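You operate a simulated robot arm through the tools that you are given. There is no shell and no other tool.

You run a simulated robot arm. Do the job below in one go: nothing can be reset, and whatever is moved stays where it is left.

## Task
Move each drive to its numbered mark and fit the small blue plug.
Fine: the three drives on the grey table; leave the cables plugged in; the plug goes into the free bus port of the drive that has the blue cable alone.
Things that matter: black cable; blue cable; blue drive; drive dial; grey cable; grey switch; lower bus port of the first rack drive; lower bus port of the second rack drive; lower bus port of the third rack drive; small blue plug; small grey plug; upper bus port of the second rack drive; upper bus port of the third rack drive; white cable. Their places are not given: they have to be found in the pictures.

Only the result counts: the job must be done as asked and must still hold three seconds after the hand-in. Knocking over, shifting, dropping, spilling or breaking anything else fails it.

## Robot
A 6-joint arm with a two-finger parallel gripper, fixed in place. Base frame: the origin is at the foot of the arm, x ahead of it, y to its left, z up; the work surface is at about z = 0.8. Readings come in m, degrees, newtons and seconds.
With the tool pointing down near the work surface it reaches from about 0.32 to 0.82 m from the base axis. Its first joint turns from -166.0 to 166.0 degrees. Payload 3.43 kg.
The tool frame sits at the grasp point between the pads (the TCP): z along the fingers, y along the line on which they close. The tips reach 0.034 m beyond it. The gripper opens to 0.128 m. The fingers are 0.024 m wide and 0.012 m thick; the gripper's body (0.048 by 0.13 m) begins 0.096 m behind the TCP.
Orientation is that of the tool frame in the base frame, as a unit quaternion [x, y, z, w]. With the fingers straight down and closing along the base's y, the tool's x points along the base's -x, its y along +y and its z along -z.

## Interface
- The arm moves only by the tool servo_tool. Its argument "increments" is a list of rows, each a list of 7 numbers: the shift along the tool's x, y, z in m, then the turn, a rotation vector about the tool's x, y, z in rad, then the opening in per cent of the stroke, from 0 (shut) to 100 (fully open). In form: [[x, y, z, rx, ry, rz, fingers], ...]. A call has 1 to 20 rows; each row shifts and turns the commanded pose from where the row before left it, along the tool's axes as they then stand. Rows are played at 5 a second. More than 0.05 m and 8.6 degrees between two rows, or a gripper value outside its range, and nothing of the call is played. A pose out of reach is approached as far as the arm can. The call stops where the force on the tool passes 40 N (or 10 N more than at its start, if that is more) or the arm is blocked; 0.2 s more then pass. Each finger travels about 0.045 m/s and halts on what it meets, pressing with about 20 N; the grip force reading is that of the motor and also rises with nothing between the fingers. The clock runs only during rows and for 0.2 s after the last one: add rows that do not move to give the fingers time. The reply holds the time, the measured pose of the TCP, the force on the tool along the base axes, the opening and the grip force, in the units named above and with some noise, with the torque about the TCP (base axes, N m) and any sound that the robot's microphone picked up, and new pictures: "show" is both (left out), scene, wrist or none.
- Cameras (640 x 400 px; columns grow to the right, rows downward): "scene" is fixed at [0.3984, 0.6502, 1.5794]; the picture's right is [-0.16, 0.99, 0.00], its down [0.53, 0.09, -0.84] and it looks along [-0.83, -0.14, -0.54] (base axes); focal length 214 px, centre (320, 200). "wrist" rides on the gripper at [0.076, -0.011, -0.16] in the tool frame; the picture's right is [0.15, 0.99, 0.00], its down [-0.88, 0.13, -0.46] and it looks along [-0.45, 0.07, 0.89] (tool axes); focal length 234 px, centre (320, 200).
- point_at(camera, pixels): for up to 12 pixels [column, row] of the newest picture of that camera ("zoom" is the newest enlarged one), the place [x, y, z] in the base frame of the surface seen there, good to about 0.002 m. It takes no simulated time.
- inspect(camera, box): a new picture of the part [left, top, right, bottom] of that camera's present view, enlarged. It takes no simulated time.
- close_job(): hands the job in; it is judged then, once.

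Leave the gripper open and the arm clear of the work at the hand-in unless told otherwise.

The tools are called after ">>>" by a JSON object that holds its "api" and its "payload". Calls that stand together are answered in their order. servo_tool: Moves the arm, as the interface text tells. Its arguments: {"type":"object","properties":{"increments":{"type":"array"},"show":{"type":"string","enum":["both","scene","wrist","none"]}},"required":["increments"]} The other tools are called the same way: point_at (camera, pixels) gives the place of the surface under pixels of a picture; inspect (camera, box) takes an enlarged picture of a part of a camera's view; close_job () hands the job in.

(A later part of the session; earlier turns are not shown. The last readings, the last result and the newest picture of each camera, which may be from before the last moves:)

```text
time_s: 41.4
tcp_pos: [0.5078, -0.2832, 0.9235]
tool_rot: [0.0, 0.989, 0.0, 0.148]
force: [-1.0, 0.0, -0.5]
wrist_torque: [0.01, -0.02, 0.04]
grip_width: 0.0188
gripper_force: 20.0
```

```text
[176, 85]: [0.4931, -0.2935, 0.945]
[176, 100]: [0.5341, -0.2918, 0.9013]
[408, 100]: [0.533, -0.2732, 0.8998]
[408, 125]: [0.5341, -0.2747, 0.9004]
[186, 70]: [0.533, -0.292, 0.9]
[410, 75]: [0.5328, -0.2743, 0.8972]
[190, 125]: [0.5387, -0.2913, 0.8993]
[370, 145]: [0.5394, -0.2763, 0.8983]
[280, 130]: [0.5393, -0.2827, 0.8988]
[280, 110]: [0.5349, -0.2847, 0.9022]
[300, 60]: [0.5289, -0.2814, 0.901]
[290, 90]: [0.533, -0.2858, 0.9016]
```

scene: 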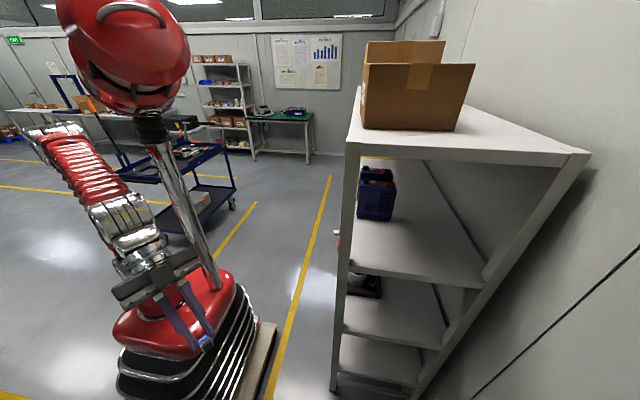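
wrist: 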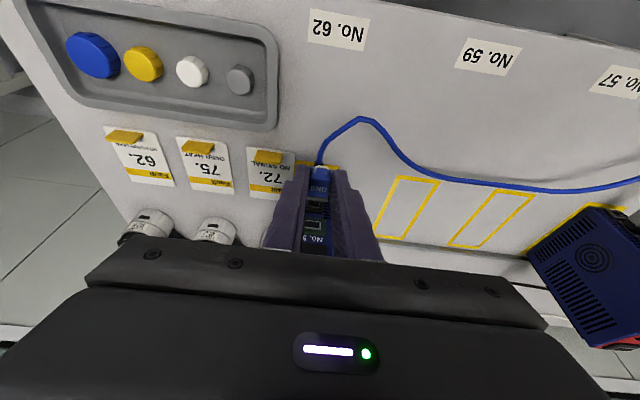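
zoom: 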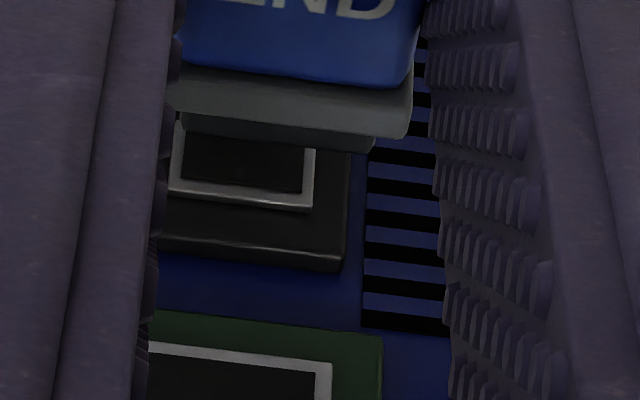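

Port centre: y≈−0.2835, z≈0.8648. Plug tip: y≈−0.2831, z≈0.8925. I shift −0.4 mm in y, lower 27.7 mm and advance 32 mm, ending ~4 mm before the frame.

>>> {"api": "servo_tool", "payload": {"increments": [[-0.0075, -0.0002, 0.012, 0, 0, 0, 5], [-0.0075, -0.0002, 0.012, 0, 0, 0, 5], [-0.0074, 0, 0.012, 0, 0, 0, 5], [0, 0, 0, 0, 0, 0, 5], [0, 0, 0, 0, 0, 0, 5]], "show": "none"}}

>>> {"api": "inspect", "payload": {"camera": "wrist", "box": [300, 190, 340, 215]}}

```text
time_s: 42.6
tcp_pos: [0.5396, -0.2848, 0.8958]
tool_rot: [0.0, 0.989, 0.001, 0.149]
force: [0.0, -0.1, -0.8]
wrist_torque: [-0.01, -0.03, 0.0]
grip_width: 0.0183
gripper_force: 20.3
```

```text
16.00 times, centred on (320, 202) of wrist
```

zoom: 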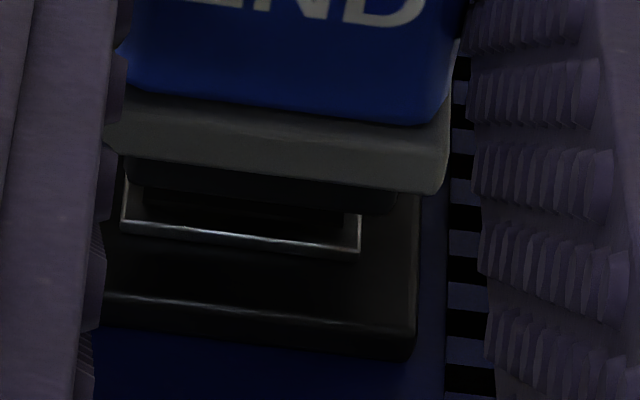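

The frame looks about 0.7 mm toward −y of the tip's axis in this close view. I shift −0.7 mm in y and advance 3 mm to the verge of contact, then look again.

>>> {"api": "servo_tool", "payload": {"increments": [[-0.001, -0.0007, 0.0003, 0, 0, 0, 5], [-0.001, 0, 0.0003, 0, 0, 0, 5], [-0.0005, 0, 0.00015, 0, 0, 0, 5], [0, 0, 0, 0, 0, 0, 5], [0, 0, 0, 0, 0, 0, 5]], "show": "none"}}

>>> {"api": "inspect", "payload": {"camera": "wrist", "box": [300, 190, 340, 215]}}

```text
time_s: 43.8
tcp_pos: [0.541, -0.2832, 0.896]
tool_rot: [0.001, 0.989, 0.0, 0.148]
force: [0.2, -0.2, -0.3]
wrist_torque: [-0.01, -0.03, 0.0]
grip_width: 0.0187
gripper_force: 19.6
```

```text
16.00 times, centred on (320, 202) of wrist
```

zoom: 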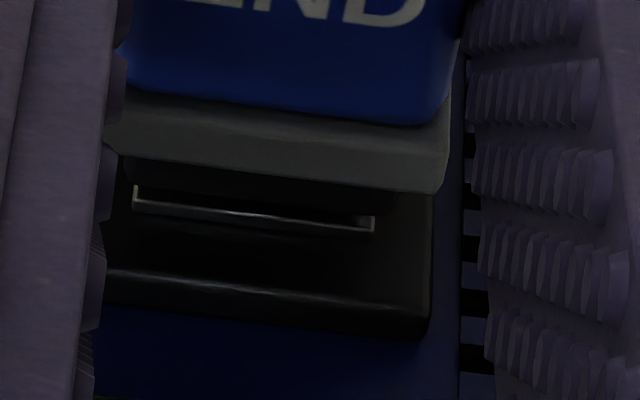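

The frame and the tip are now centred within ~0.2 mm. I advance 2 mm slowly and read the force.

>>> {"api": "servo_tool", "payload": {"increments": [[-0.0005, -0.0001, 0.00015, 0, 0, 0, 5], [-0.0005, 0, 0.00015, 0, 0, 0, 5], [-0.0005, 0, 0.00015, 0, 0, 0, 5], [-0.0005, 0, 0.00015, 0, 0, 0, 5], [0, 0, 0, 0, 0, 0, 5]], "show": "none"}}

>>> {"api": "inspect", "payload": {"camera": "wrist", "box": [300, 190, 340, 215]}}

```text
time_s: 45.0
tcp_pos: [0.544, -0.2829, 0.8982]
tool_rot: [0.0, 0.989, 0.0, 0.149]
force: [-0.3, -0.4, -0.8]
wrist_torque: [-0.02, -0.03, -0.02]
grip_width: 0.0187
gripper_force: 19.7
```

```text
16.00 times, centred on (320, 202) of wrist
```

zoom: 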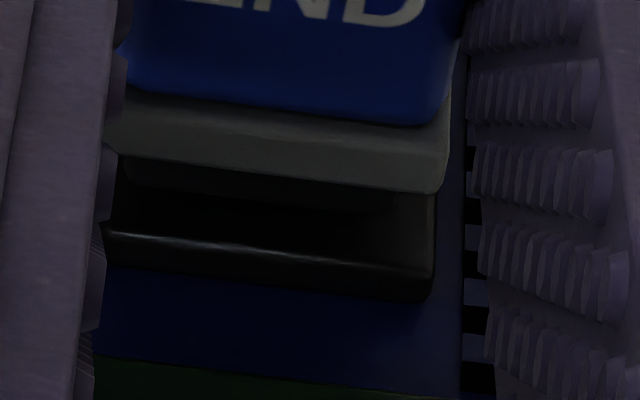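

No force yet. I advance another 1.5 mm.

>>> {"api": "servo_tool", "payload": {"increments": [[-0.0005, 0, 0.00015, 0, 0, 0, 5], [-0.0005, 0, 0.00015, 0, 0, 0, 5], [-0.0005, 0, 0.00015, 0, 0, 0, 5], [0, 0, 0, 0, 0, 0, 5]], "show": "none"}}

>>> {"api": "inspect", "payload": {"camera": "wrist", "box": [300, 190, 340, 215]}}

```text
time_s: 46.0
tcp_pos: [0.5455, -0.2846, 0.8977]
tool_rot: [0.0, 0.989, 0.0, 0.149]
force: [0.1, 0.2, -0.2]
wrist_torque: [0.04, -0.01, -0.03]
grip_width: 0.0186
gripper_force: 20.2
```

```text
16.00 times, centred on (320, 202) of wrist
```

zoom: 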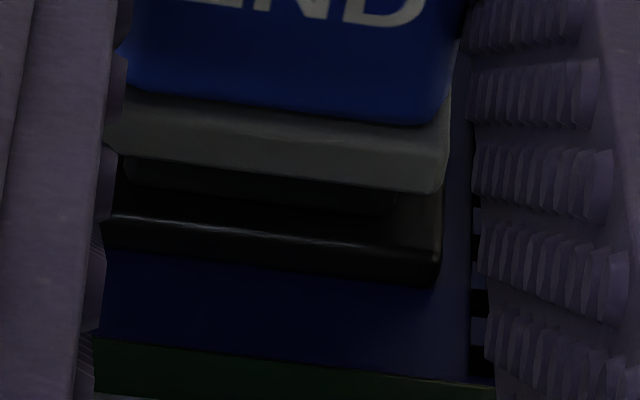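

The tip now passes the earlier blocking point without force; the flange-to-plate gap shrank. I keep advancing in small steps.

>>> {"api": "servo_tool", "payload": {"increments": [[-0.0005, 0, 0.00015, 0, 0, 0, 5], [-0.0005, 0, 0.00015, 0, 0, 0, 5], [-0.0005, 0, 0.00015, 0, 0, 0, 5], [0, 0, 0, 0, 0, 0, 5]], "show": "none"}}

>>> {"api": "inspect", "payload": {"camera": "wrist", "box": [300, 190, 340, 215]}}

```text
time_s: 47.0
tcp_pos: [0.5456, -0.2846, 0.898]
tool_rot: [0.0, 0.989, 0.0, 0.148]
force: [-16.8, -0.3, 6.8]
wrist_torque: [-0.01, 0.24, 0.01]
grip_width: 0.0188
gripper_force: 20.2
```

```text
16.00 times, centred on (320, 202) of wrist
```

zoom: 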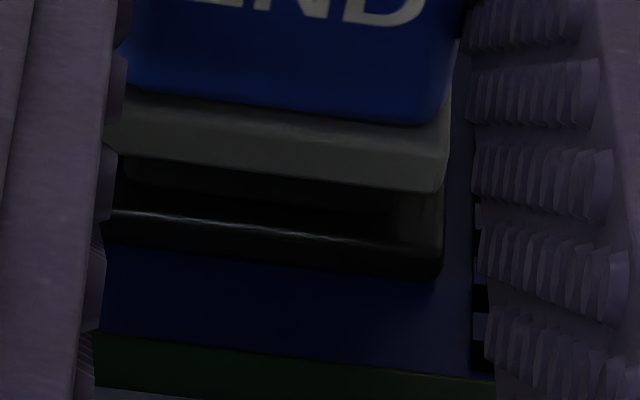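

Blocked again at −16.8 N, and the TCP height reads 0.898, about 2–3 mm higher than before, so the plug is likely too high now. I back off 3 mm and lower 2.5 mm, then look.

>>> {"api": "servo_tool", "payload": {"increments": [[0.0015, 0, -0.0005, 0, 0, 0, 5], [0.0015, 0, -0.0004, 0, 0, 0, 5], [0.0004, 0, 0.0012, 0, 0, 0, 5], [0.0004, 0, 0.0012, 0, 0, 0, 5], [0, 0, 0, 0, 0, 0, 5], [0, 0, 0, 0, 0, 0, 5]], "show": "none"}}

>>> {"api": "inspect", "payload": {"camera": "wrist", "box": [300, 190, 340, 215]}}

```text
time_s: 48.4
tcp_pos: [0.5441, -0.2848, 0.8938]
tool_rot: [0.0, 0.989, 0.001, 0.149]
force: [0.1, -0.9, -0.1]
wrist_torque: [0.01, -0.02, -0.03]
grip_width: 0.0189
gripper_force: 20.1
```

```text
16.00 times, centred on (320, 202) of wrist
```

zoom: 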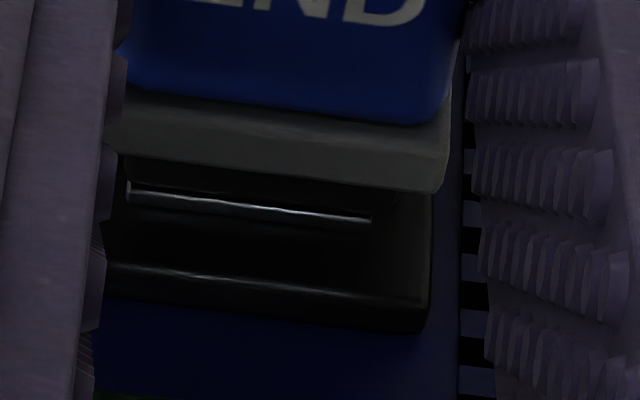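

I sample many points on the flange top and the frame's top bar to get the height offset.

>>> {"api": "point_at", "payload": {"camera": "zoom", "pixels": [[150, 135], [190, 140], [230, 145], [270, 150], [310, 155], [350, 160], [390, 165], [420, 170], [200, 125], [280, 133], [360, 145], [420, 150]]}}

>>> {"api": "point_at", "payload": {"camera": "zoom", "pixels": [[140, 196], [165, 199], [190, 202], [215, 205], [240, 208], [265, 211], [290, 213], [315, 216], [340, 219], [360, 221], [150, 198], [300, 214]]}}

>>> {"api": "point_at", "payload": {"camera": "zoom", "pixels": [[150, 172], [200, 178], [250, 184], [300, 190], [350, 197], [380, 200], [200, 277], [250, 283], [300, 289], [350, 295], [400, 300], [160, 272]]}}

```text
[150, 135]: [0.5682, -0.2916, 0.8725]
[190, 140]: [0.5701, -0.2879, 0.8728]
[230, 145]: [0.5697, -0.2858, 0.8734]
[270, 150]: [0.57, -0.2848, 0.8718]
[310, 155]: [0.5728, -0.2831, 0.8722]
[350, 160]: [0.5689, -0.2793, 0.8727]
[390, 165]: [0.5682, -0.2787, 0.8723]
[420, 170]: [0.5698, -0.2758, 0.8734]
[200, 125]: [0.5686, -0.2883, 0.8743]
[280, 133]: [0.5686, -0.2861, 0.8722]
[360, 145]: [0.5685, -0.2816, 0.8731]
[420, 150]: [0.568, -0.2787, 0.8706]
```

```text
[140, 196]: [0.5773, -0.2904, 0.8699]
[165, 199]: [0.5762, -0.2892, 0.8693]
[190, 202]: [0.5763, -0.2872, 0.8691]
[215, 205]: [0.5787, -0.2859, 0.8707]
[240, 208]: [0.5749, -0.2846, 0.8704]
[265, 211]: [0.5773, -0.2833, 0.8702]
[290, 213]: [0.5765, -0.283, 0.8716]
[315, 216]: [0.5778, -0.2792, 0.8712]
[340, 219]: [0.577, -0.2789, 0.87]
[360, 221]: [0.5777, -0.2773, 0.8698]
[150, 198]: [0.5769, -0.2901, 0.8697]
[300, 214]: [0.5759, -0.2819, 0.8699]
```

```text
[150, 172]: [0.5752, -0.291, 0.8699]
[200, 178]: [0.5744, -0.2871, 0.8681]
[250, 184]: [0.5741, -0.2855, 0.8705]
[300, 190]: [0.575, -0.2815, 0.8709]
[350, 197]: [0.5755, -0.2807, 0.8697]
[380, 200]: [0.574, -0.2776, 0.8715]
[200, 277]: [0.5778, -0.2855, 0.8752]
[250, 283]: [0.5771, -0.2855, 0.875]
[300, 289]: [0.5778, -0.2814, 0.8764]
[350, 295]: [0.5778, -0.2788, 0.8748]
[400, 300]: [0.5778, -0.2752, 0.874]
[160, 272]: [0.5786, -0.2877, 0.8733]
```

Averaging heights over many readings, the plug is about 0.5–1 mm low now, and the picture suggests the port is ~0.4 mm toward −y. I correct (+0.7 mm z, −0.4 mm y) and look again before pushing.

>>> {"api": "servo_tool", "payload": {"increments": [[-0.0002, -0.0004, -0.0007, 0, 0, 0, 5], [0, 0, 0, 0, 0, 0, 5], [0, 0, 0, 0, 0, 0, 5]], "show": "none"}}

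>>> {"api": "inspect", "payload": {"camera": "wrist", "box": [300, 190, 340, 215]}}

```text
time_s: 49.2
tcp_pos: [0.5427, -0.2847, 0.8955]
tool_rot: [0.0, 0.989, 0.0, 0.149]
force: [-0.3, 0.1, -0.3]
wrist_torque: [-0.04, 0.02, -0.02]
grip_width: 0.0189
gripper_force: 20.5
```

```text
16.00 times, centred on (320, 202) of wrist
```

zoom: 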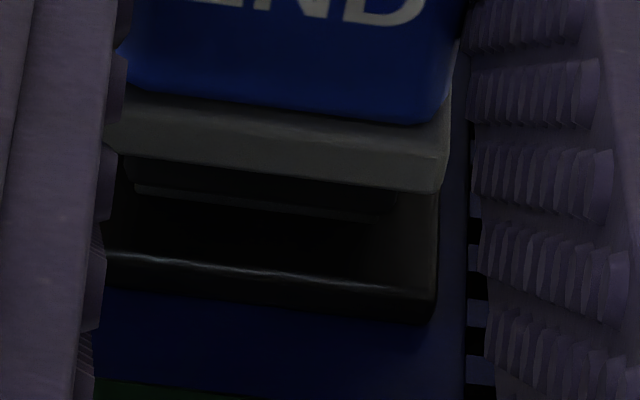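

The frame is now centred under the tip. I advance 2 mm in 0.5 mm steps.

>>> {"api": "servo_tool", "payload": {"increments": [[-0.0005, 0, 0.00015, 0, 0, 0, 5], [-0.0005, 0, 0.00015, 0, 0, 0, 5], [-0.0005, 0, 0.00015, 0, 0, 0, 5], [-0.0005, 0, 0.00015, 0, 0, 0, 5], [0, 0, 0, 0, 0, 0, 5]], "show": "none"}}

>>> {"api": "inspect", "payload": {"camera": "wrist", "box": [300, 190, 340, 215]}}

```text
time_s: 50.4
tcp_pos: [0.5439, -0.2852, 0.8959]
tool_rot: [0.0, 0.989, 0.0, 0.149]
force: [-2.7, -0.3, -0.9]
wrist_torque: [0.03, 0.07, 0.01]
grip_width: 0.0185
gripper_force: 20.0
```

```text
16.00 times, centred on (320, 202) of wrist
```

zoom: 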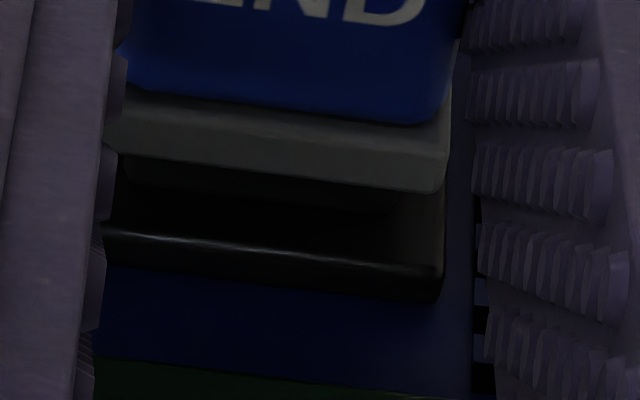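

Light contact (−2.7 N). Holding this light push I sweep down 0.9 mm in small steps and see if the tip drops in.

>>> {"api": "servo_tool", "payload": {"increments": [[0.0001, 0, 0.0003, 0, 0, 0, 5], [0.0001, 0, 0.0003, 0, 0, 0, 5], [0.0001, 0, 0.0003, 0, 0, 0, 5], [0, 0, 0, 0, 0, 0, 5]], "show": "none"}}

>>> {"api": "inspect", "payload": {"camera": "wrist", "box": [300, 190, 340, 215]}}

```text
time_s: 51.4
tcp_pos: [0.5452, -0.2862, 0.895]
tool_rot: [-0.001, 0.989, 0.0, 0.149]
force: [-3.5, 0.5, 0.9]
wrist_torque: [0.01, 0.06, 0.03]
grip_width: 0.0185
gripper_force: 19.9
```

```text
16.00 times, centred on (320, 202) of wrist
```

zoom: 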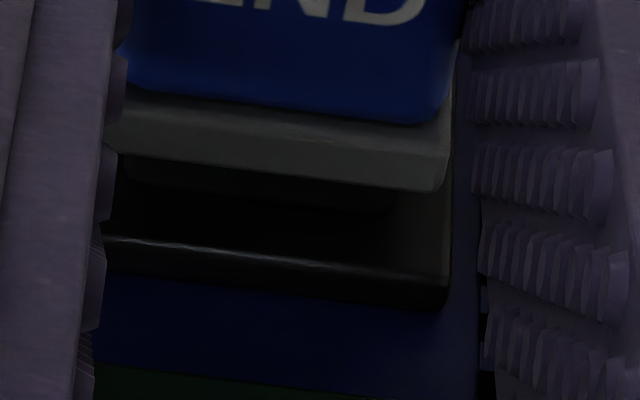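

No drop-in. Now I sweep upward 1.2 mm with a slight forward creep.

>>> {"api": "servo_tool", "payload": {"increments": [[-0.0001, 0, -0.0002, 0, 0, 0, 5], [-0.0001, 0, -0.0002, 0, 0, 0, 5], [-0.0001, 0, -0.0002, 0, 0, 0, 5], [-0.0001, 0, -0.0002, 0, 0, 0, 5], [-0.0001, 0, -0.0002, 0, 0, 0, 5], [0, 0, 0, 0, 0, 0, 5]], "show": "none"}}

>>> {"api": "inspect", "payload": {"camera": "wrist", "box": [300, 190, 340, 215]}}

```text
time_s: 52.8
tcp_pos: [0.5467, -0.2855, 0.8971]
tool_rot: [0.0, 0.989, 0.0, 0.149]
force: [-0.8, 0.0, -0.1]
wrist_torque: [-0.01, 0.01, -0.01]
grip_width: 0.0184
gripper_force: 20.6
```

```text
16.00 times, centred on (320, 202) of wrist
```

zoom: 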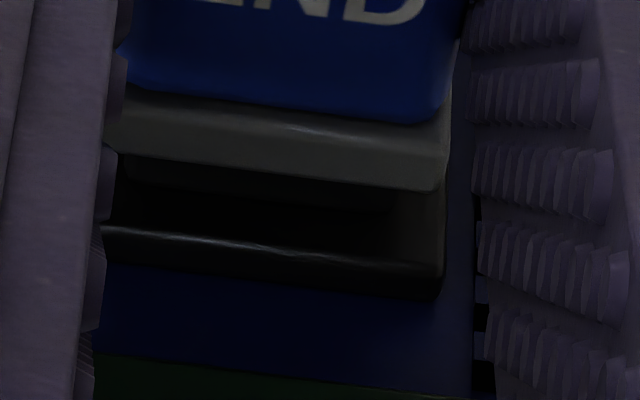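

The push force dropped to −0.8 N although I crept forward: maybe it started entering. I push 1 mm forward.

>>> {"api": "servo_tool", "payload": {"increments": [[-0.0005, 0, 0.00015, 0, 0, 0, 5], [-0.0005, 0, 0.00015, 0, 0, 0, 5], [0, 0, 0, 0, 0, 0, 5]], "show": "none"}}

>>> {"api": "inspect", "payload": {"camera": "wrist", "box": [300, 190, 340, 215]}}

```text
time_s: 53.6
tcp_pos: [0.5458, -0.2842, 0.8954]
tool_rot: [0.0, 0.989, 0.0, 0.148]
force: [-9.7, 1.0, 0.0]
wrist_torque: [0.03, 0.29, 0.02]
grip_width: 0.0186
gripper_force: 20.1
```

```text
16.00 times, centred on (320, 202) of wrist
```

zoom: 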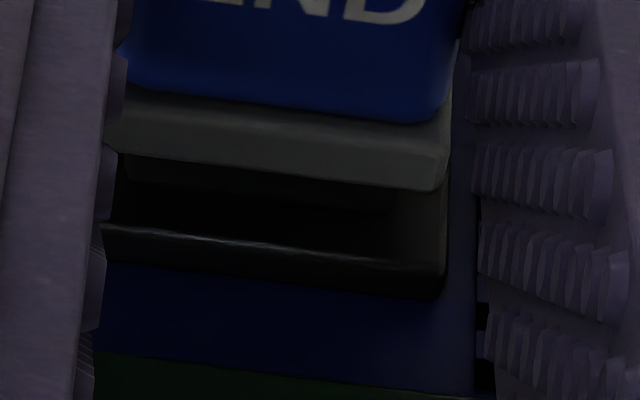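

Still blocked (−9.7 N). I'll do a small pecking search: back off, raise 0.3 mm, push lightly, repeated four times.

>>> {"api": "servo_tool", "payload": {"increments": [[0.00134, 0, -0.00041, 0, 0, 0, 5], [-9e-05, 0, -0.00029, 0, 0, 0, 5], [-0.00086, 0, 0.00027, 0, 0, 0, 5], [0, 0, 0, 0, 0, 0, 5], [0.00077, 0, -0.00056, 0, 0, 0, 5], [-0.00086, 0, 0.00027, 0, 0, 0, 5], [0, 0, 0, 0, 0, 0, 5], [0.00077, 0, -0.00056, 0, 0, 0, 5], [-0.00086, 0, 0.00027, 0, 0, 0, 5], [0, 0, 0, 0, 0, 0, 5], [0.00077, 0, -0.00056, 0, 0, 0, 5], [-0.00086, 0, 0.00027, 0, 0, 0, 5], [0, 0, 0, 0, 0, 0, 5]], "show": "none"}}

>>> {"api": "inspect", "payload": {"camera": "wrist", "box": [300, 190, 340, 215]}}

```text
time_s: 56.4
tcp_pos: [0.5465, -0.2849, 0.8977]
tool_rot: [-0.001, 0.989, 0.0, 0.149]
force: [-4.9, -0.2, 1.7]
wrist_torque: [-0.05, 0.08, -0.04]
grip_width: 0.0184
gripper_force: 20.1
```

```text
16.00 times, centred on (320, 202) of wrist
```

zoom: 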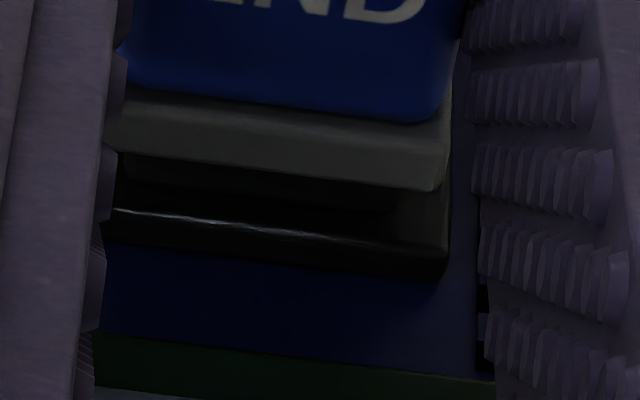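

No drop-in upward (Fx −4.9 N). I shift +0.25 mm in y and repeat pecks going down in z, each with a small sideways wiggle.

>>> {"api": "servo_tool", "payload": {"increments": [[0.00086, 0.00025, -0.00027, 0, 0, 0, 5], [-0.00086, 0, 0.00027, 0, 0, 0, 5], [0, 0.0004, 0, 0, 0, 0, 5], [0, -0.0004, 0, 0, 0, 0, 5], [0, -0.0004, 0, 0, 0, 0, 5], [0, 0.0004, 0, 0, 0, 0, 5], [0.00096, 0, 6e-05, 0, 0, 0, 5], [-0.00086, 0, 0.00027, 0, 0, 0, 5], [0, 0.0004, 0, 0, 0, 0, 5], [0, -0.0004, 0, 0, 0, 0, 5], [0, -0.0004, 0, 0, 0, 0, 5], [0, 0.0004, 0, 0, 0, 0, 5], [0.00096, 0, 6e-05, 0, 0, 0, 5], [-0.00086, 0, 0.00027, 0, 0, 0, 5], [0, 0.0004, 0, 0, 0, 0, 5], [0, -0.0004, 0, 0, 0, 0, 5], [0, -0.0004, 0, 0, 0, 0, 5], [0, 0.0004, 0, 0, 0, 0, 5], [0, 0, 0, 0, 0, 0, 5]], "show": "none"}}

>>> {"api": "inspect", "payload": {"camera": "wrist", "box": [300, 190, 340, 215]}}

```text
time_s: 60.4
tcp_pos: [0.5465, -0.285, 0.8972]
tool_rot: [0.0, 0.989, 0.0, 0.148]
force: [-3.5, 1.9, -0.5]
wrist_torque: [0.08, 0.13, 0.02]
grip_width: 0.0185
gripper_force: 19.8
```

```text
16.00 times, centred on (320, 202) of wrist
```

zoom: 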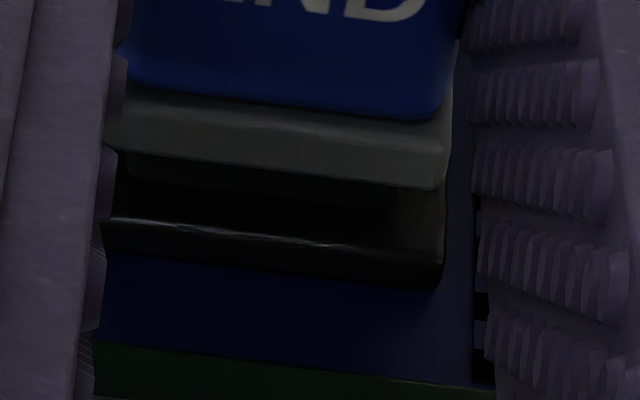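

Continue the search at three lower heights with the same wiggle.

>>> {"api": "servo_tool", "payload": {"increments": [[0.00096, 0, 6e-05, 0, 0, 0, 5], [-0.00096, 0, 0.0003, 0, 0, 0, 5], [0, 0.0005, 0, 0, 0, 0, 5], [0, -0.0005, 0, 0, 0, 0, 5], [0, -0.0005, 0, 0, 0, 0, 5], [0, 0.0005, 0, 0, 0, 0, 5], [0.00096, 0, 6e-05, 0, 0, 0, 5], [-0.00086, 0, 0.00027, 0, 0, 0, 5], [0, 0.0005, 0, 0, 0, 0, 5], [0, -0.0005, 0, 0, 0, 0, 5], [0, -0.0005, 0, 0, 0, 0, 5], [0, 0.0005, 0, 0, 0, 0, 5], [0.00096, 0, 6e-05, 0, 0, 0, 5], [-0.00086, 0, 0.00027, 0, 0, 0, 5], [0, 0.0005, 0, 0, 0, 0, 5], [0, -0.0005, 0, 0, 0, 0, 5], [0, -0.0005, 0, 0, 0, 0, 5], [0, 0.0005, 0, 0, 0, 0, 5], [0, 0, 0, 0, 0, 0, 5]], "show": "none"}}

>>> {"api": "inspect", "payload": {"camera": "wrist", "box": [300, 190, 340, 215]}}

```text
time_s: 64.4
tcp_pos: [0.547, -0.2852, 0.8961]
tool_rot: [-0.001, 0.989, 0.0, 0.148]
force: [-1.4, -0.8, -1.4]
wrist_torque: [-0.01, 0.08, -0.02]
grip_width: 0.019
gripper_force: 20.2
```

```text
16.00 times, centred on (320, 202) of wrist
```

zoom: 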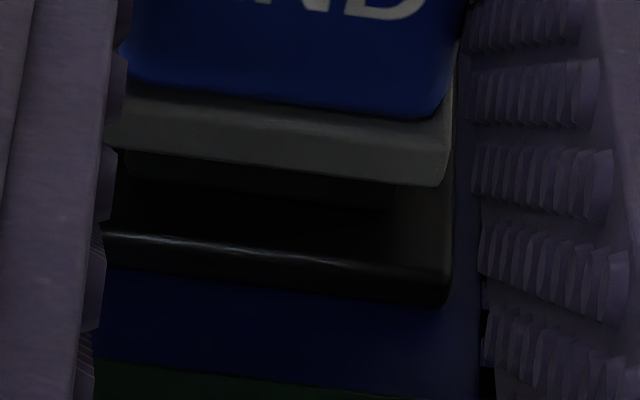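

Still no drop-in. Contact always looks flat and centred, so the port may simply need a firmer push. With the plug near its best alignment I now push forward 1.6 mm more and read the force.

>>> {"api": "servo_tool", "payload": {"increments": [[0.0003, 0.0002, -0.0003, 0, 0, 0, 5], [-0.0008, 0, 0.00025, 0, 0, 0, 5], [-0.0006, 0, 0.0002, 0, 0, 0, 5], [-0.0006, 0, 0.0002, 0, 0, 0, 5], [0, 0, 0, 0, 0, 0, 5]], "show": "wrist"}}

>>> {"api": "inspect", "payload": {"camera": "wrist", "box": [300, 190, 340, 215]}}

```text
time_s: 65.6
tcp_pos: [0.5468, -0.2854, 0.8958]
tool_rot: [0.0, 0.989, 0.0, 0.148]
force: [-18.9, -0.7, 3.2]
wrist_torque: [-0.03, 0.42, -0.01]
grip_width: 0.0188
gripper_force: 19.4
```

wrist: 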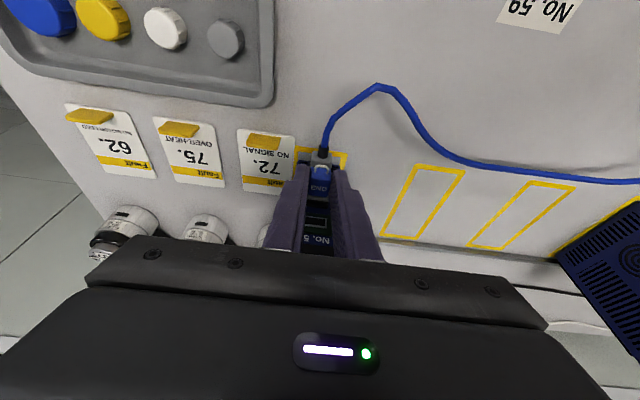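

```text
16.00 times, centred on (320, 202) of wrist
```

zoom: 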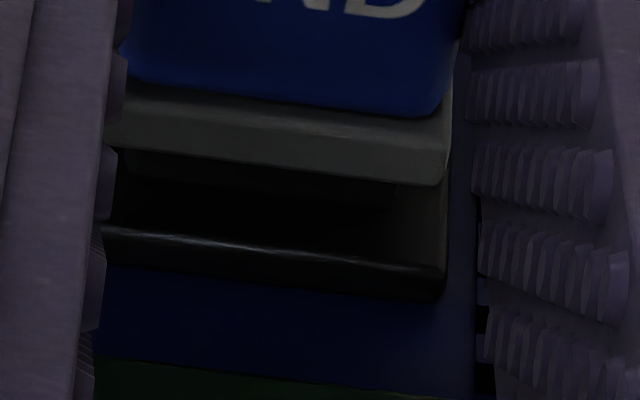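

−18.9 N and still blocked at the same depth. I add 1 mm more push, watching the reading.

>>> {"api": "servo_tool", "payload": {"increments": [[-0.0005, 0, 0.00015, 0, 0, 0, 5], [-0.0005, 0, 0.00015, 0, 0, 0, 5], [0, 0, 0, 0, 0, 0, 5]], "show": "none"}}

>>> {"api": "inspect", "payload": {"camera": "wrist", "box": [300, 190, 340, 215]}}

```text
time_s: 66.4
tcp_pos: [0.5482, -0.2857, 0.895]
tool_rot: [-0.001, 0.989, 0.001, 0.149]
force: [-18.0, -0.7, 2.9]
wrist_torque: [-0.03, 0.5, -0.03]
grip_width: 0.0185
gripper_force: 19.8
```

```text
16.00 times, centred on (320, 202) of wrist
```

zoom: 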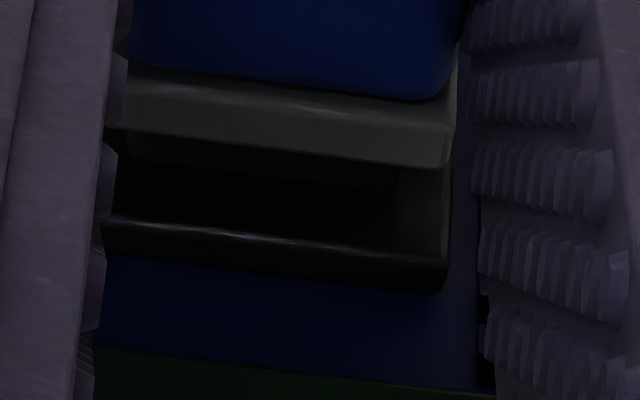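

The push saturates at ~18 N because the plug slips in the fingers. I back off ~3.5 mm to get a clear look at ring and tip again.

>>> {"api": "servo_tool", "payload": {"increments": [[0.0017, 0, -0.0005, 0, 0, 0, 5], [0.0017, 0, -0.0005, 0, 0, 0, 5], [0.0017, 0, -0.0006, 0, 0, 0, 5], [0, 0, 0, 0, 0, 0, 5], [0, 0, 0, 0, 0, 0, 5]], "show": "none"}}

>>> {"api": "inspect", "payload": {"camera": "wrist", "box": [300, 190, 340, 215]}}

```text
time_s: 67.6
tcp_pos: [0.5447, -0.2861, 0.8962]
tool_rot: [0.0, 0.989, 0.0, 0.148]
force: [-0.7, -0.6, -0.4]
wrist_torque: [0.02, 0.02, 0.01]
grip_width: 0.0187
gripper_force: 20.2
```

```text
16.00 times, centred on (320, 202) of wrist
```

zoom: 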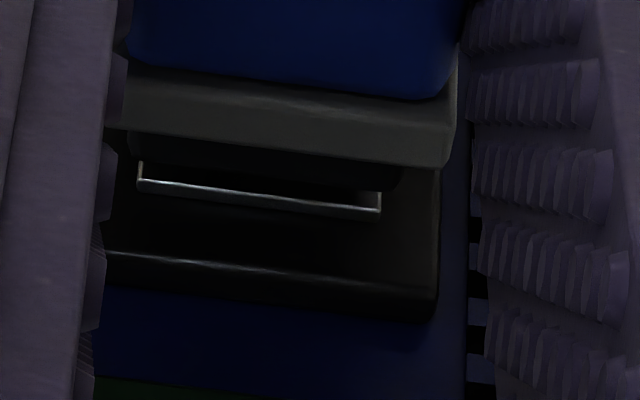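

Tip and ring look centred in y (within ~0.1 mm). To settle how deep a seated tip goes, I go back to the pose where the left drive's seated cable plug is seen from the side and measure it.

>>> {"api": "servo_tool", "payload": {"increments": [[0.0143, 0, -0.0044, 0, 0, 0, 5], [0.0143, 0, -0.0044, 0, 0, 0, 5], [-0.0074, 0, -0.0239, 0, 0, 0, 5], [-0.0074, 0, -0.0239, 0, 0, 0, 5], [0, 0.04, 0, 0, 0, 0, 5], [0, 0.04, 0, 0, 0, 0, 5], [0, 0.04, 0, 0, 0, 0, 5], [0, 0.04, 0, 0, 0, 0, 5], [0, 0, 0, 0, 0, 0, 5], [0, 0, 0, 0, 0, 0, 5]], "show": "wrist"}}

```text
time_s: 69.8
tcp_pos: [0.5123, -0.1229, 0.9461]
tool_rot: [0.0, 0.989, 0.0, 0.149]
force: [0.1, 0.4, -0.5]
wrist_torque: [-0.01, 0.03, 0.01]
grip_width: 0.0189
gripper_force: 19.7
```

wrist: 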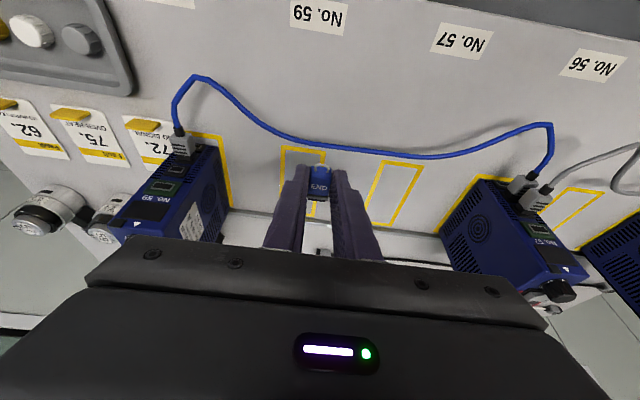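

>>> {"api": "inspect", "payload": {"camera": "wrist", "box": [160, 130, 200, 155]}}

>>> {"api": "inspect", "payload": {"camera": "wrist", "box": [155, 150, 195, 175]}}

>>> {"api": "inspect", "payload": {"camera": "wrist", "box": [505, 170, 555, 205]}}

```text
16.00 times, centred on (180, 142) of wrist
```

zoom: 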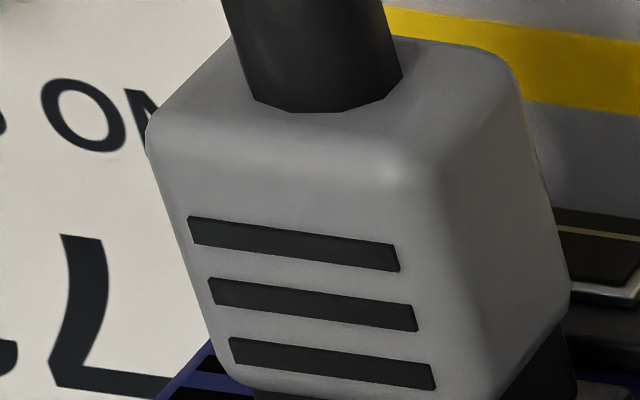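

```text
16.00 times, centred on (175, 162) of wrist
```

zoom: 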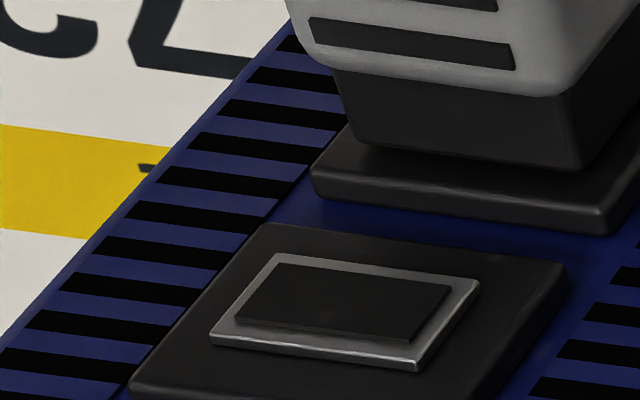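

```text
11.43 times, centred on (530, 188) of wrist
```

zoom: 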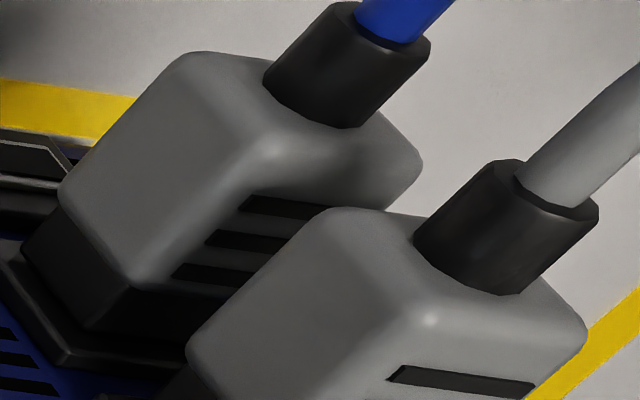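

This sharp view shows the port is a stack: plate, ring, and a dark inner block; the seated cable's tip sits flat at the plate. I return to the same spot in front of the port (reversing my moves) and look again before a firmer push.

>>> {"api": "servo_tool", "payload": {"increments": [[0, -0.04, 0, 0, 0, 0, 5], [0, -0.04, 0, 0, 0, 0, 5], [0, -0.04, 0, 0, 0, 0, 5], [0, -0.04, 0, 0, 0, 0, 5], [0.0074, 0, 0.0239, 0, 0, 0, 5], [0.0074, 0, 0.0239, 0, 0, 0, 5], [-0.0143, 0, 0.0044, 0, 0, 0, 5], [-0.01, 0, 0.0031, 0, 0, 0, 5], [0, 0, 0, 0, 0, 0, 5], [0, 0, 0, 0, 0, 0, 5]], "show": "none"}}

>>> {"api": "inspect", "payload": {"camera": "wrist", "box": [300, 190, 340, 215]}}

```text
time_s: 72.0
tcp_pos: [0.5384, -0.2829, 0.8953]
tool_rot: [0.0, 0.989, 0.001, 0.149]
force: [0.5, 0.2, 0.1]
wrist_torque: [0.0, 0.02, -0.01]
grip_width: 0.0185
gripper_force: 19.7
```

```text
16.00 times, centred on (320, 202) of wrist
```

zoom: 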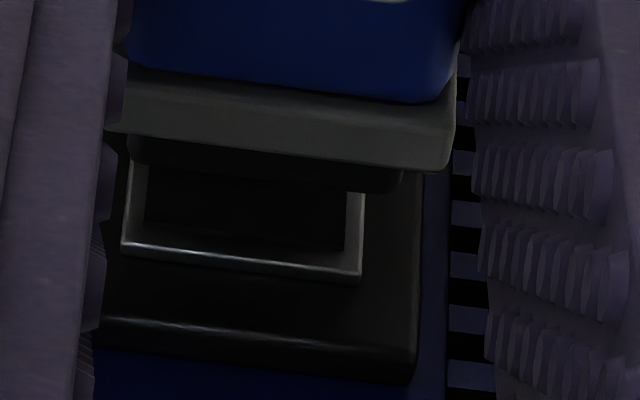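

The ring is clearly visible now, and its edge slope hints that the drive may be yawed about 2° relative to the plug. I back up and rise to measure the drive's yaw.

>>> {"api": "servo_tool", "payload": {"increments": [[0.0143, 0, -0.0044, 0, 0, 0, 5], [0.0143, 0, -0.0044, 0, 0, 0, 5], [-0.0118, 0, -0.0382, 0, 0, 0, 5], [-0.0118, 0, -0.0382, 0, 0, 0, 5], [-0.0118, 0, -0.0382, 0, 0, 0, 5], [0, 0.03, 0, 0, 0, 0, 5], [0, 0.03, 0, 0, 0, 0, 5], [0, 0, 0, 0, 0, 0, 5]], "show": "wrist"}}

>>> {"api": "inspect", "payload": {"camera": "wrist", "box": [180, 120, 290, 250]}}

```text
time_s: 73.8
tcp_pos: [0.5084, -0.2224, 1.016]
tool_rot: [0.0, 0.989, 0.0, 0.148]
force: [0.0, -0.7, 0.0]
wrist_torque: [-0.01, -0.01, -0.03]
grip_width: 0.0185
gripper_force: 19.9
```

wrist: 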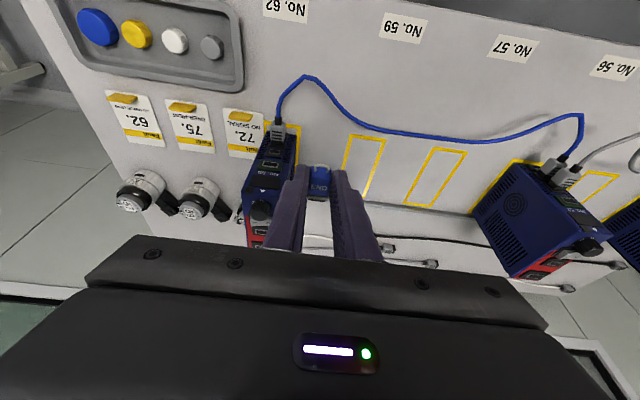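

```text
3.08 times, centred on (235, 185) of wrist
```

zoom: 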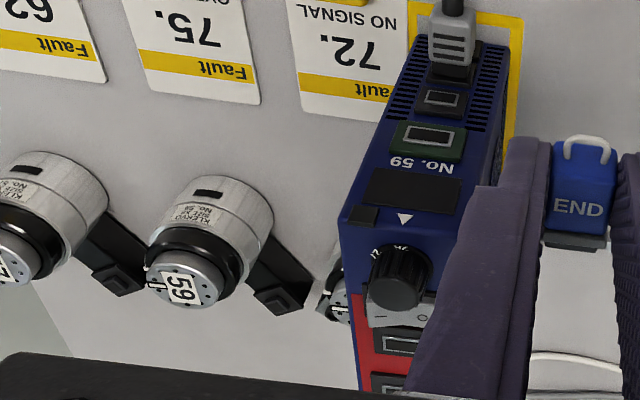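

>>> {"api": "inspect", "payload": {"camera": "wrist", "box": [240, 155, 300, 195]}}

>>> {"api": "point_at", "payload": {"camera": "zoom", "pixels": [[90, 260], [95, 240], [100, 220], [105, 200], [110, 180], [85, 270], [100, 230], [95, 250], [108, 190], [115, 170], [120, 150], [118, 160]]}}

>>> {"api": "point_at", "payload": {"camera": "zoom", "pixels": [[440, 300], [445, 280], [450, 260], [455, 240], [460, 220], [437, 310], [450, 250], [445, 290], [458, 230], [465, 200], [470, 180], [468, 190]]}}

```text
10.00 times, centred on (270, 175) of wrist
```

zoom: 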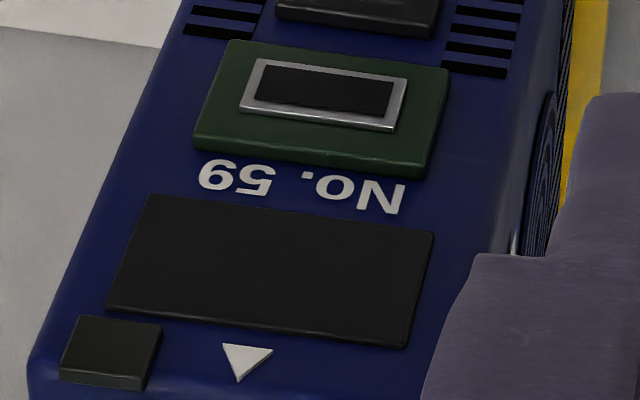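

```text
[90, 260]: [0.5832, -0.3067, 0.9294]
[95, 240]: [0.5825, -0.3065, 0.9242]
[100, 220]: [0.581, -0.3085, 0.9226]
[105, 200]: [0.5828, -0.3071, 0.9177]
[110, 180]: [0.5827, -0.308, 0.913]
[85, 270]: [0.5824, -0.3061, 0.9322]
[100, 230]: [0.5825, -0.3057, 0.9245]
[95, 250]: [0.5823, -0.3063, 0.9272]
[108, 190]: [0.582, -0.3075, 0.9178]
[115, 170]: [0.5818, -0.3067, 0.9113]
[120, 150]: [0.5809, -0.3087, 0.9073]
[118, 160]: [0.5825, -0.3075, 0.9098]
```

```text
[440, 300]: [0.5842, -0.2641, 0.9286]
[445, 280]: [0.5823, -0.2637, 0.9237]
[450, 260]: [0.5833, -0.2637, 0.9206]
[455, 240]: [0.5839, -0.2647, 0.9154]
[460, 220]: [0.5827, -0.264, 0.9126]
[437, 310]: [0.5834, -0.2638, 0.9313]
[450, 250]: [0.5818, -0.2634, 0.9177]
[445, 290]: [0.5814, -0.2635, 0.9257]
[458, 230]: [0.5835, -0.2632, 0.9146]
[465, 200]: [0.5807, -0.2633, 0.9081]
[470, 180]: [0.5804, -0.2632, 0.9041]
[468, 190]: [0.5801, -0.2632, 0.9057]
```

The drive's face is square to x (no yaw), and the seated cable plugs' tips turn out to be fully visible, just resting against the port front, as mine does at contact. So the plug is at depth when touching. I return in front of the port with small corrections (−0.2 mm y, −0.4 mm z).

>>> {"api": "servo_tool", "payload": {"increments": [[0, -0.03, 0, 0, 0, 0, 5], [0, -0.03, 0, 0, 0, 0, 5], [0.0118, 0, 0.0382, 0, 0, 0, 5], [0.0118, 0, 0.0382, 0, 0, 0, 5], [0.0118, 0, 0.0382, 0, 0, 0, 5], [-0.0143, -0.0002, 0.0044, 0, 0, 0, 5], [-0.0143, 0, 0.0044, 0, 0, 0, 5], [-0.0038, 0, 0.0016, 0, 0, 0, 5], [0, 0, 0, 0, 0, 0, 5], [0, 0, 0, 0, 0, 0, 5]], "show": "none"}}

>>> {"api": "inspect", "payload": {"camera": "wrist", "box": [300, 190, 340, 215]}}

```text
time_s: 76.0
tcp_pos: [0.5425, -0.2849, 0.8946]
tool_rot: [0.0, 0.989, 0.0, 0.149]
force: [0.5, 0.2, 0.0]
wrist_torque: [0.03, -0.01, 0.02]
grip_width: 0.0186
gripper_force: 20.5
```

```text
16.00 times, centred on (320, 202) of wrist
```

zoom: 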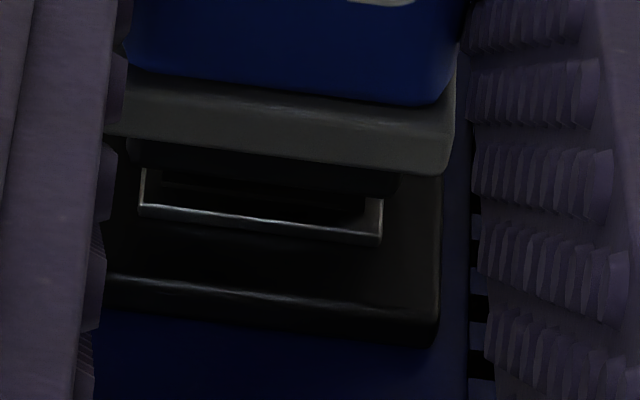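

Well centred. I advance to light contact.

>>> {"api": "servo_tool", "payload": {"increments": [[-0.001, 0.0001, 0.0003, 0, 0, 0, 5], [-0.001, 0, 0.0003, 0, 0, 0, 5], [-0.001, 0, 0.0003, 0, 0, 0, 5], [-0.0005, 0, 0.00015, 0, 0, 0, 5], [-0.0005, 0, 0.00015, 0, 0, 0, 5], [0, 0, 0, 0, 0, 0, 5]], "show": "none"}}

>>> {"api": "inspect", "payload": {"camera": "wrist", "box": [300, 190, 340, 215]}}

```text
time_s: 77.4
tcp_pos: [0.5464, -0.2841, 0.8957]
tool_rot: [-0.001, 0.989, 0.0, 0.149]
force: [-5.1, -0.9, 1.2]
wrist_torque: [-0.04, 0.11, -0.01]
grip_width: 0.0186
gripper_force: 20.1
```

```text
16.00 times, centred on (320, 202) of wrist
```

zoom: 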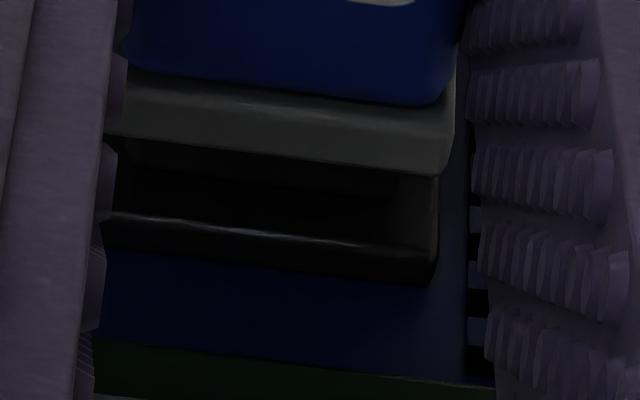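

Light contact (−5 N), centred. Directly below the plug (≈5 mm) is the flat top of the seated cable plug and the fingers cage it sideways, so I can safely test whether the port holds it: I open the fingers only to about 22 mm.

>>> {"api": "servo_tool", "payload": {"increments": [[0, 0, 0, 0, 0, 0, 15.5], [0, 0, 0, 0, 0, 0, 16.5], [0, 0, 0, 0, 0, 0, 17]], "show": "wrist"}}

>>> {"api": "inspect", "payload": {"camera": "wrist", "box": [290, 170, 350, 220]}}

```text
time_s: 78.2
tcp_pos: [0.5475, -0.2852, 0.8956]
tool_rot: [0.0, 0.989, 0.001, 0.148]
force: [-0.5, -0.1, -0.2]
wrist_torque: [0.02, 0.02, 0.0]
grip_width: 0.0217
gripper_force: 0.1
```

wrist: 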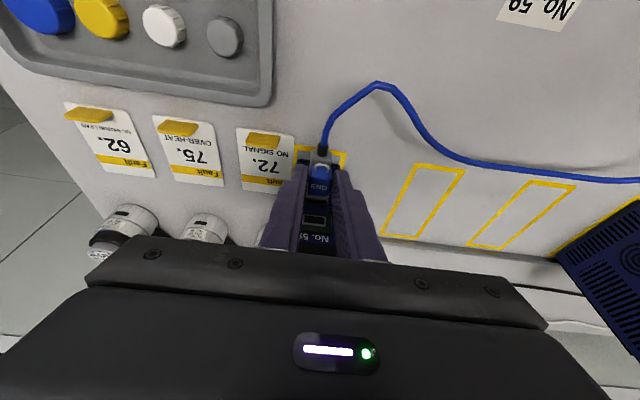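

```text
8.00 times, centred on (320, 195) of wrist
```

zoom: 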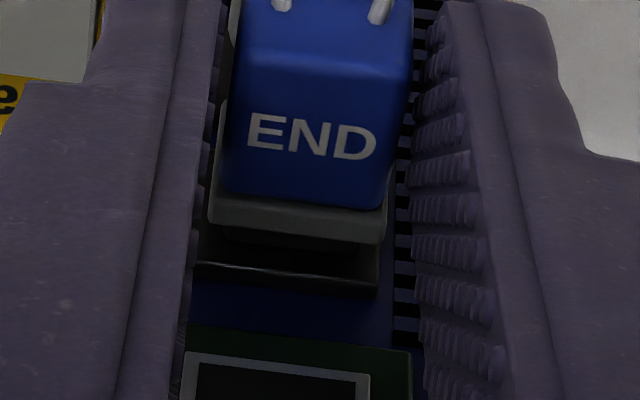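

The fingers are open (21.7 mm, no grip force) and the plug has not dropped: flange is still at the same pixel. I wait a second and check its height.

>>> {"api": "servo_tool", "payload": {"increments": [[0, 0, 0, 0, 0, 0, 17], [0, 0, 0, 0, 0, 0, 17], [0, 0, 0, 0, 0, 0, 17], [0, 0, 0, 0, 0, 0, 17], [0, 0, 0, 0, 0, 0, 17]], "show": "none"}}

>>> {"api": "inspect", "payload": {"camera": "wrist", "box": [290, 170, 350, 220]}}

>>> {"api": "point_at", "payload": {"camera": "zoom", "pixels": [[280, 80], [340, 85], [260, 180], [320, 190], [370, 195], [240, 210], [300, 222], [360, 230], [270, 100], [350, 110], [230, 270], [330, 280]]}}

```text
time_s: 79.4
tcp_pos: [0.5475, -0.2846, 0.897]
tool_rot: [-0.001, 0.989, 0.0, 0.148]
force: [0.5, -0.4, -0.2]
wrist_torque: [0.01, 0.01, 0.02]
grip_width: 0.0221
gripper_force: 0.0
```

```text
8.00 times, centred on (320, 195) of wrist
```

zoom: 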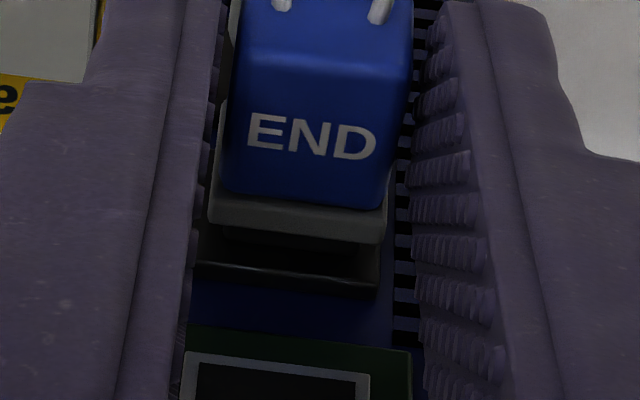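

```text
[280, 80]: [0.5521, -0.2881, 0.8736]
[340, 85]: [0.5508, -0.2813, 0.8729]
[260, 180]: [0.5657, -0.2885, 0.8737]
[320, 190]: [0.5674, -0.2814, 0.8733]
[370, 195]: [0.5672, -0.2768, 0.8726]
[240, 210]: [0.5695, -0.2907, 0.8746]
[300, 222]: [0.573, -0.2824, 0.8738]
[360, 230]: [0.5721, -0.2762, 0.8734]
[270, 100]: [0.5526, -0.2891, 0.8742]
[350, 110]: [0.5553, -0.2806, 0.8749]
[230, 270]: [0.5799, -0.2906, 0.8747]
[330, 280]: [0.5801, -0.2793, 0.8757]
```

The plug stays put at the port height with no grip: the port holds it. I open wider and retreat straight back, then up.

>>> {"api": "servo_tool", "payload": {"increments": [[0, 0, 0, 0, 0, 0, 25], [0, 0, 0, 0, 0, 0, 32], [0.0143, 0, -0.0044, 0, 0, 0, 32], [0.0191, 0, -0.0059, 0, 0, 0, 32], [0.0191, 0, -0.0059, 0, 0, 0, 32], [-0.0118, 0, -0.0382, 0, 0, 0, 32], [-0.0118, 0, -0.0382, 0, 0, 0, 40], [0, 0, 0, 0, 0, 0, 40]], "show": "wrist"}}

>>> {"api": "inspect", "payload": {"camera": "wrist", "box": [280, 150, 360, 220]}}

```text
time_s: 81.2
tcp_pos: [0.4934, -0.2831, 0.9762]
tool_rot: [0.0, 0.989, 0.0, 0.149]
force: [-0.2, -0.4, -1.1]
wrist_torque: [0.01, -0.02, -0.01]
grip_width: 0.0513
gripper_force: 0.1
```

wrist: 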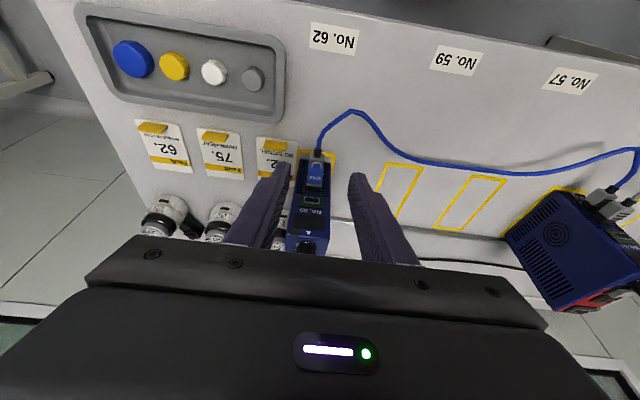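

```text
5.71 times, centred on (320, 185) of wrist
```

zoom: 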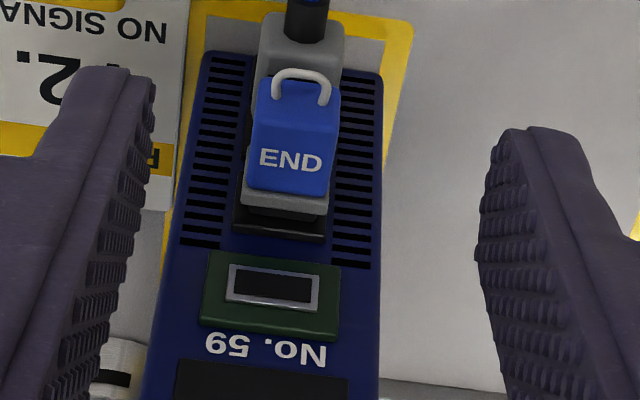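

The plug stays in the port. I move sideways and look at it from the side to compare its seating with the cable plug's.

>>> {"api": "servo_tool", "payload": {"increments": [[0, 0.04, 0, 0, 0, 0, 40], [0, 0.04, 0, 0, 0, 0, 40], [0, 0.04, 0, 0, 0, 0, 40], [0, 0.04, 0, 0, 0, 0, 40], [0, 0, 0, 0, 0, 0, 40]], "show": "wrist"}}

```text
time_s: 82.4
tcp_pos: [0.494, -0.1227, 0.975]
tool_rot: [0.0, 0.989, -0.001, 0.149]
force: [0.5, -0.6, -0.2]
wrist_torque: [0.0, 0.03, 0.0]
grip_width: 0.0513
gripper_force: 0.1
```

wrist: 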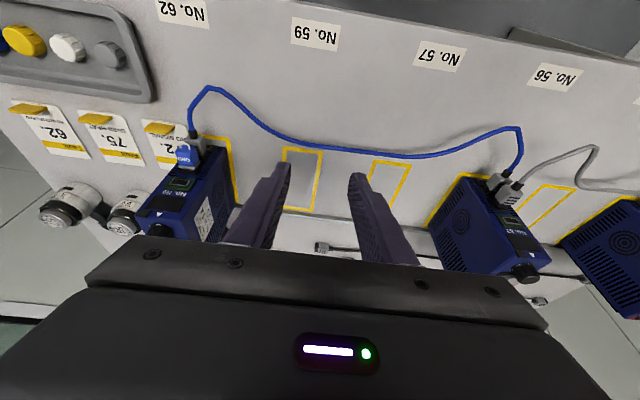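

>>> {"api": "inspect", "payload": {"camera": "wrist", "box": [165, 130, 215, 175]}}

>>> {"api": "inspect", "payload": {"camera": "wrist", "box": [170, 150, 210, 175]}}

```text
8.89 times, centred on (190, 152) of wrist
```

zoom: 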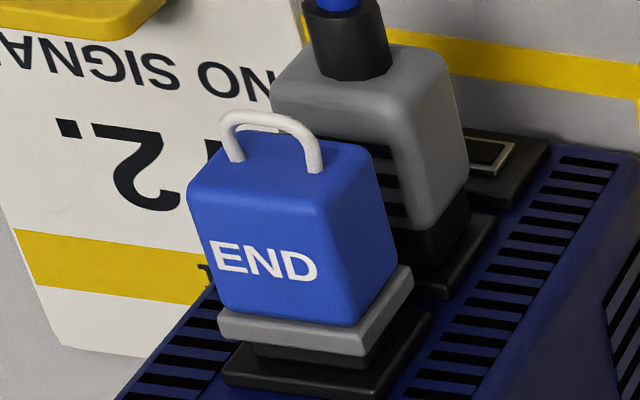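

```text
16.00 times, centred on (190, 162) of wrist
```

zoom: 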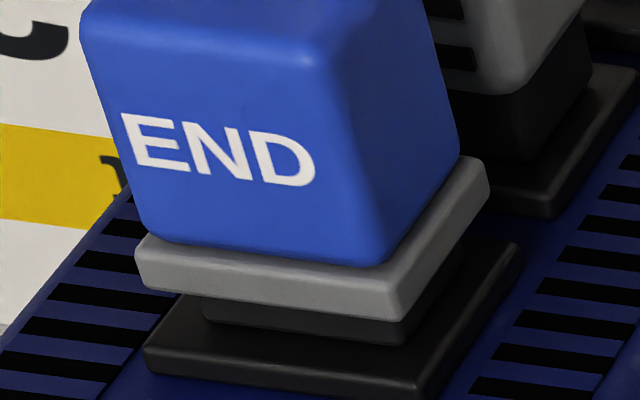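

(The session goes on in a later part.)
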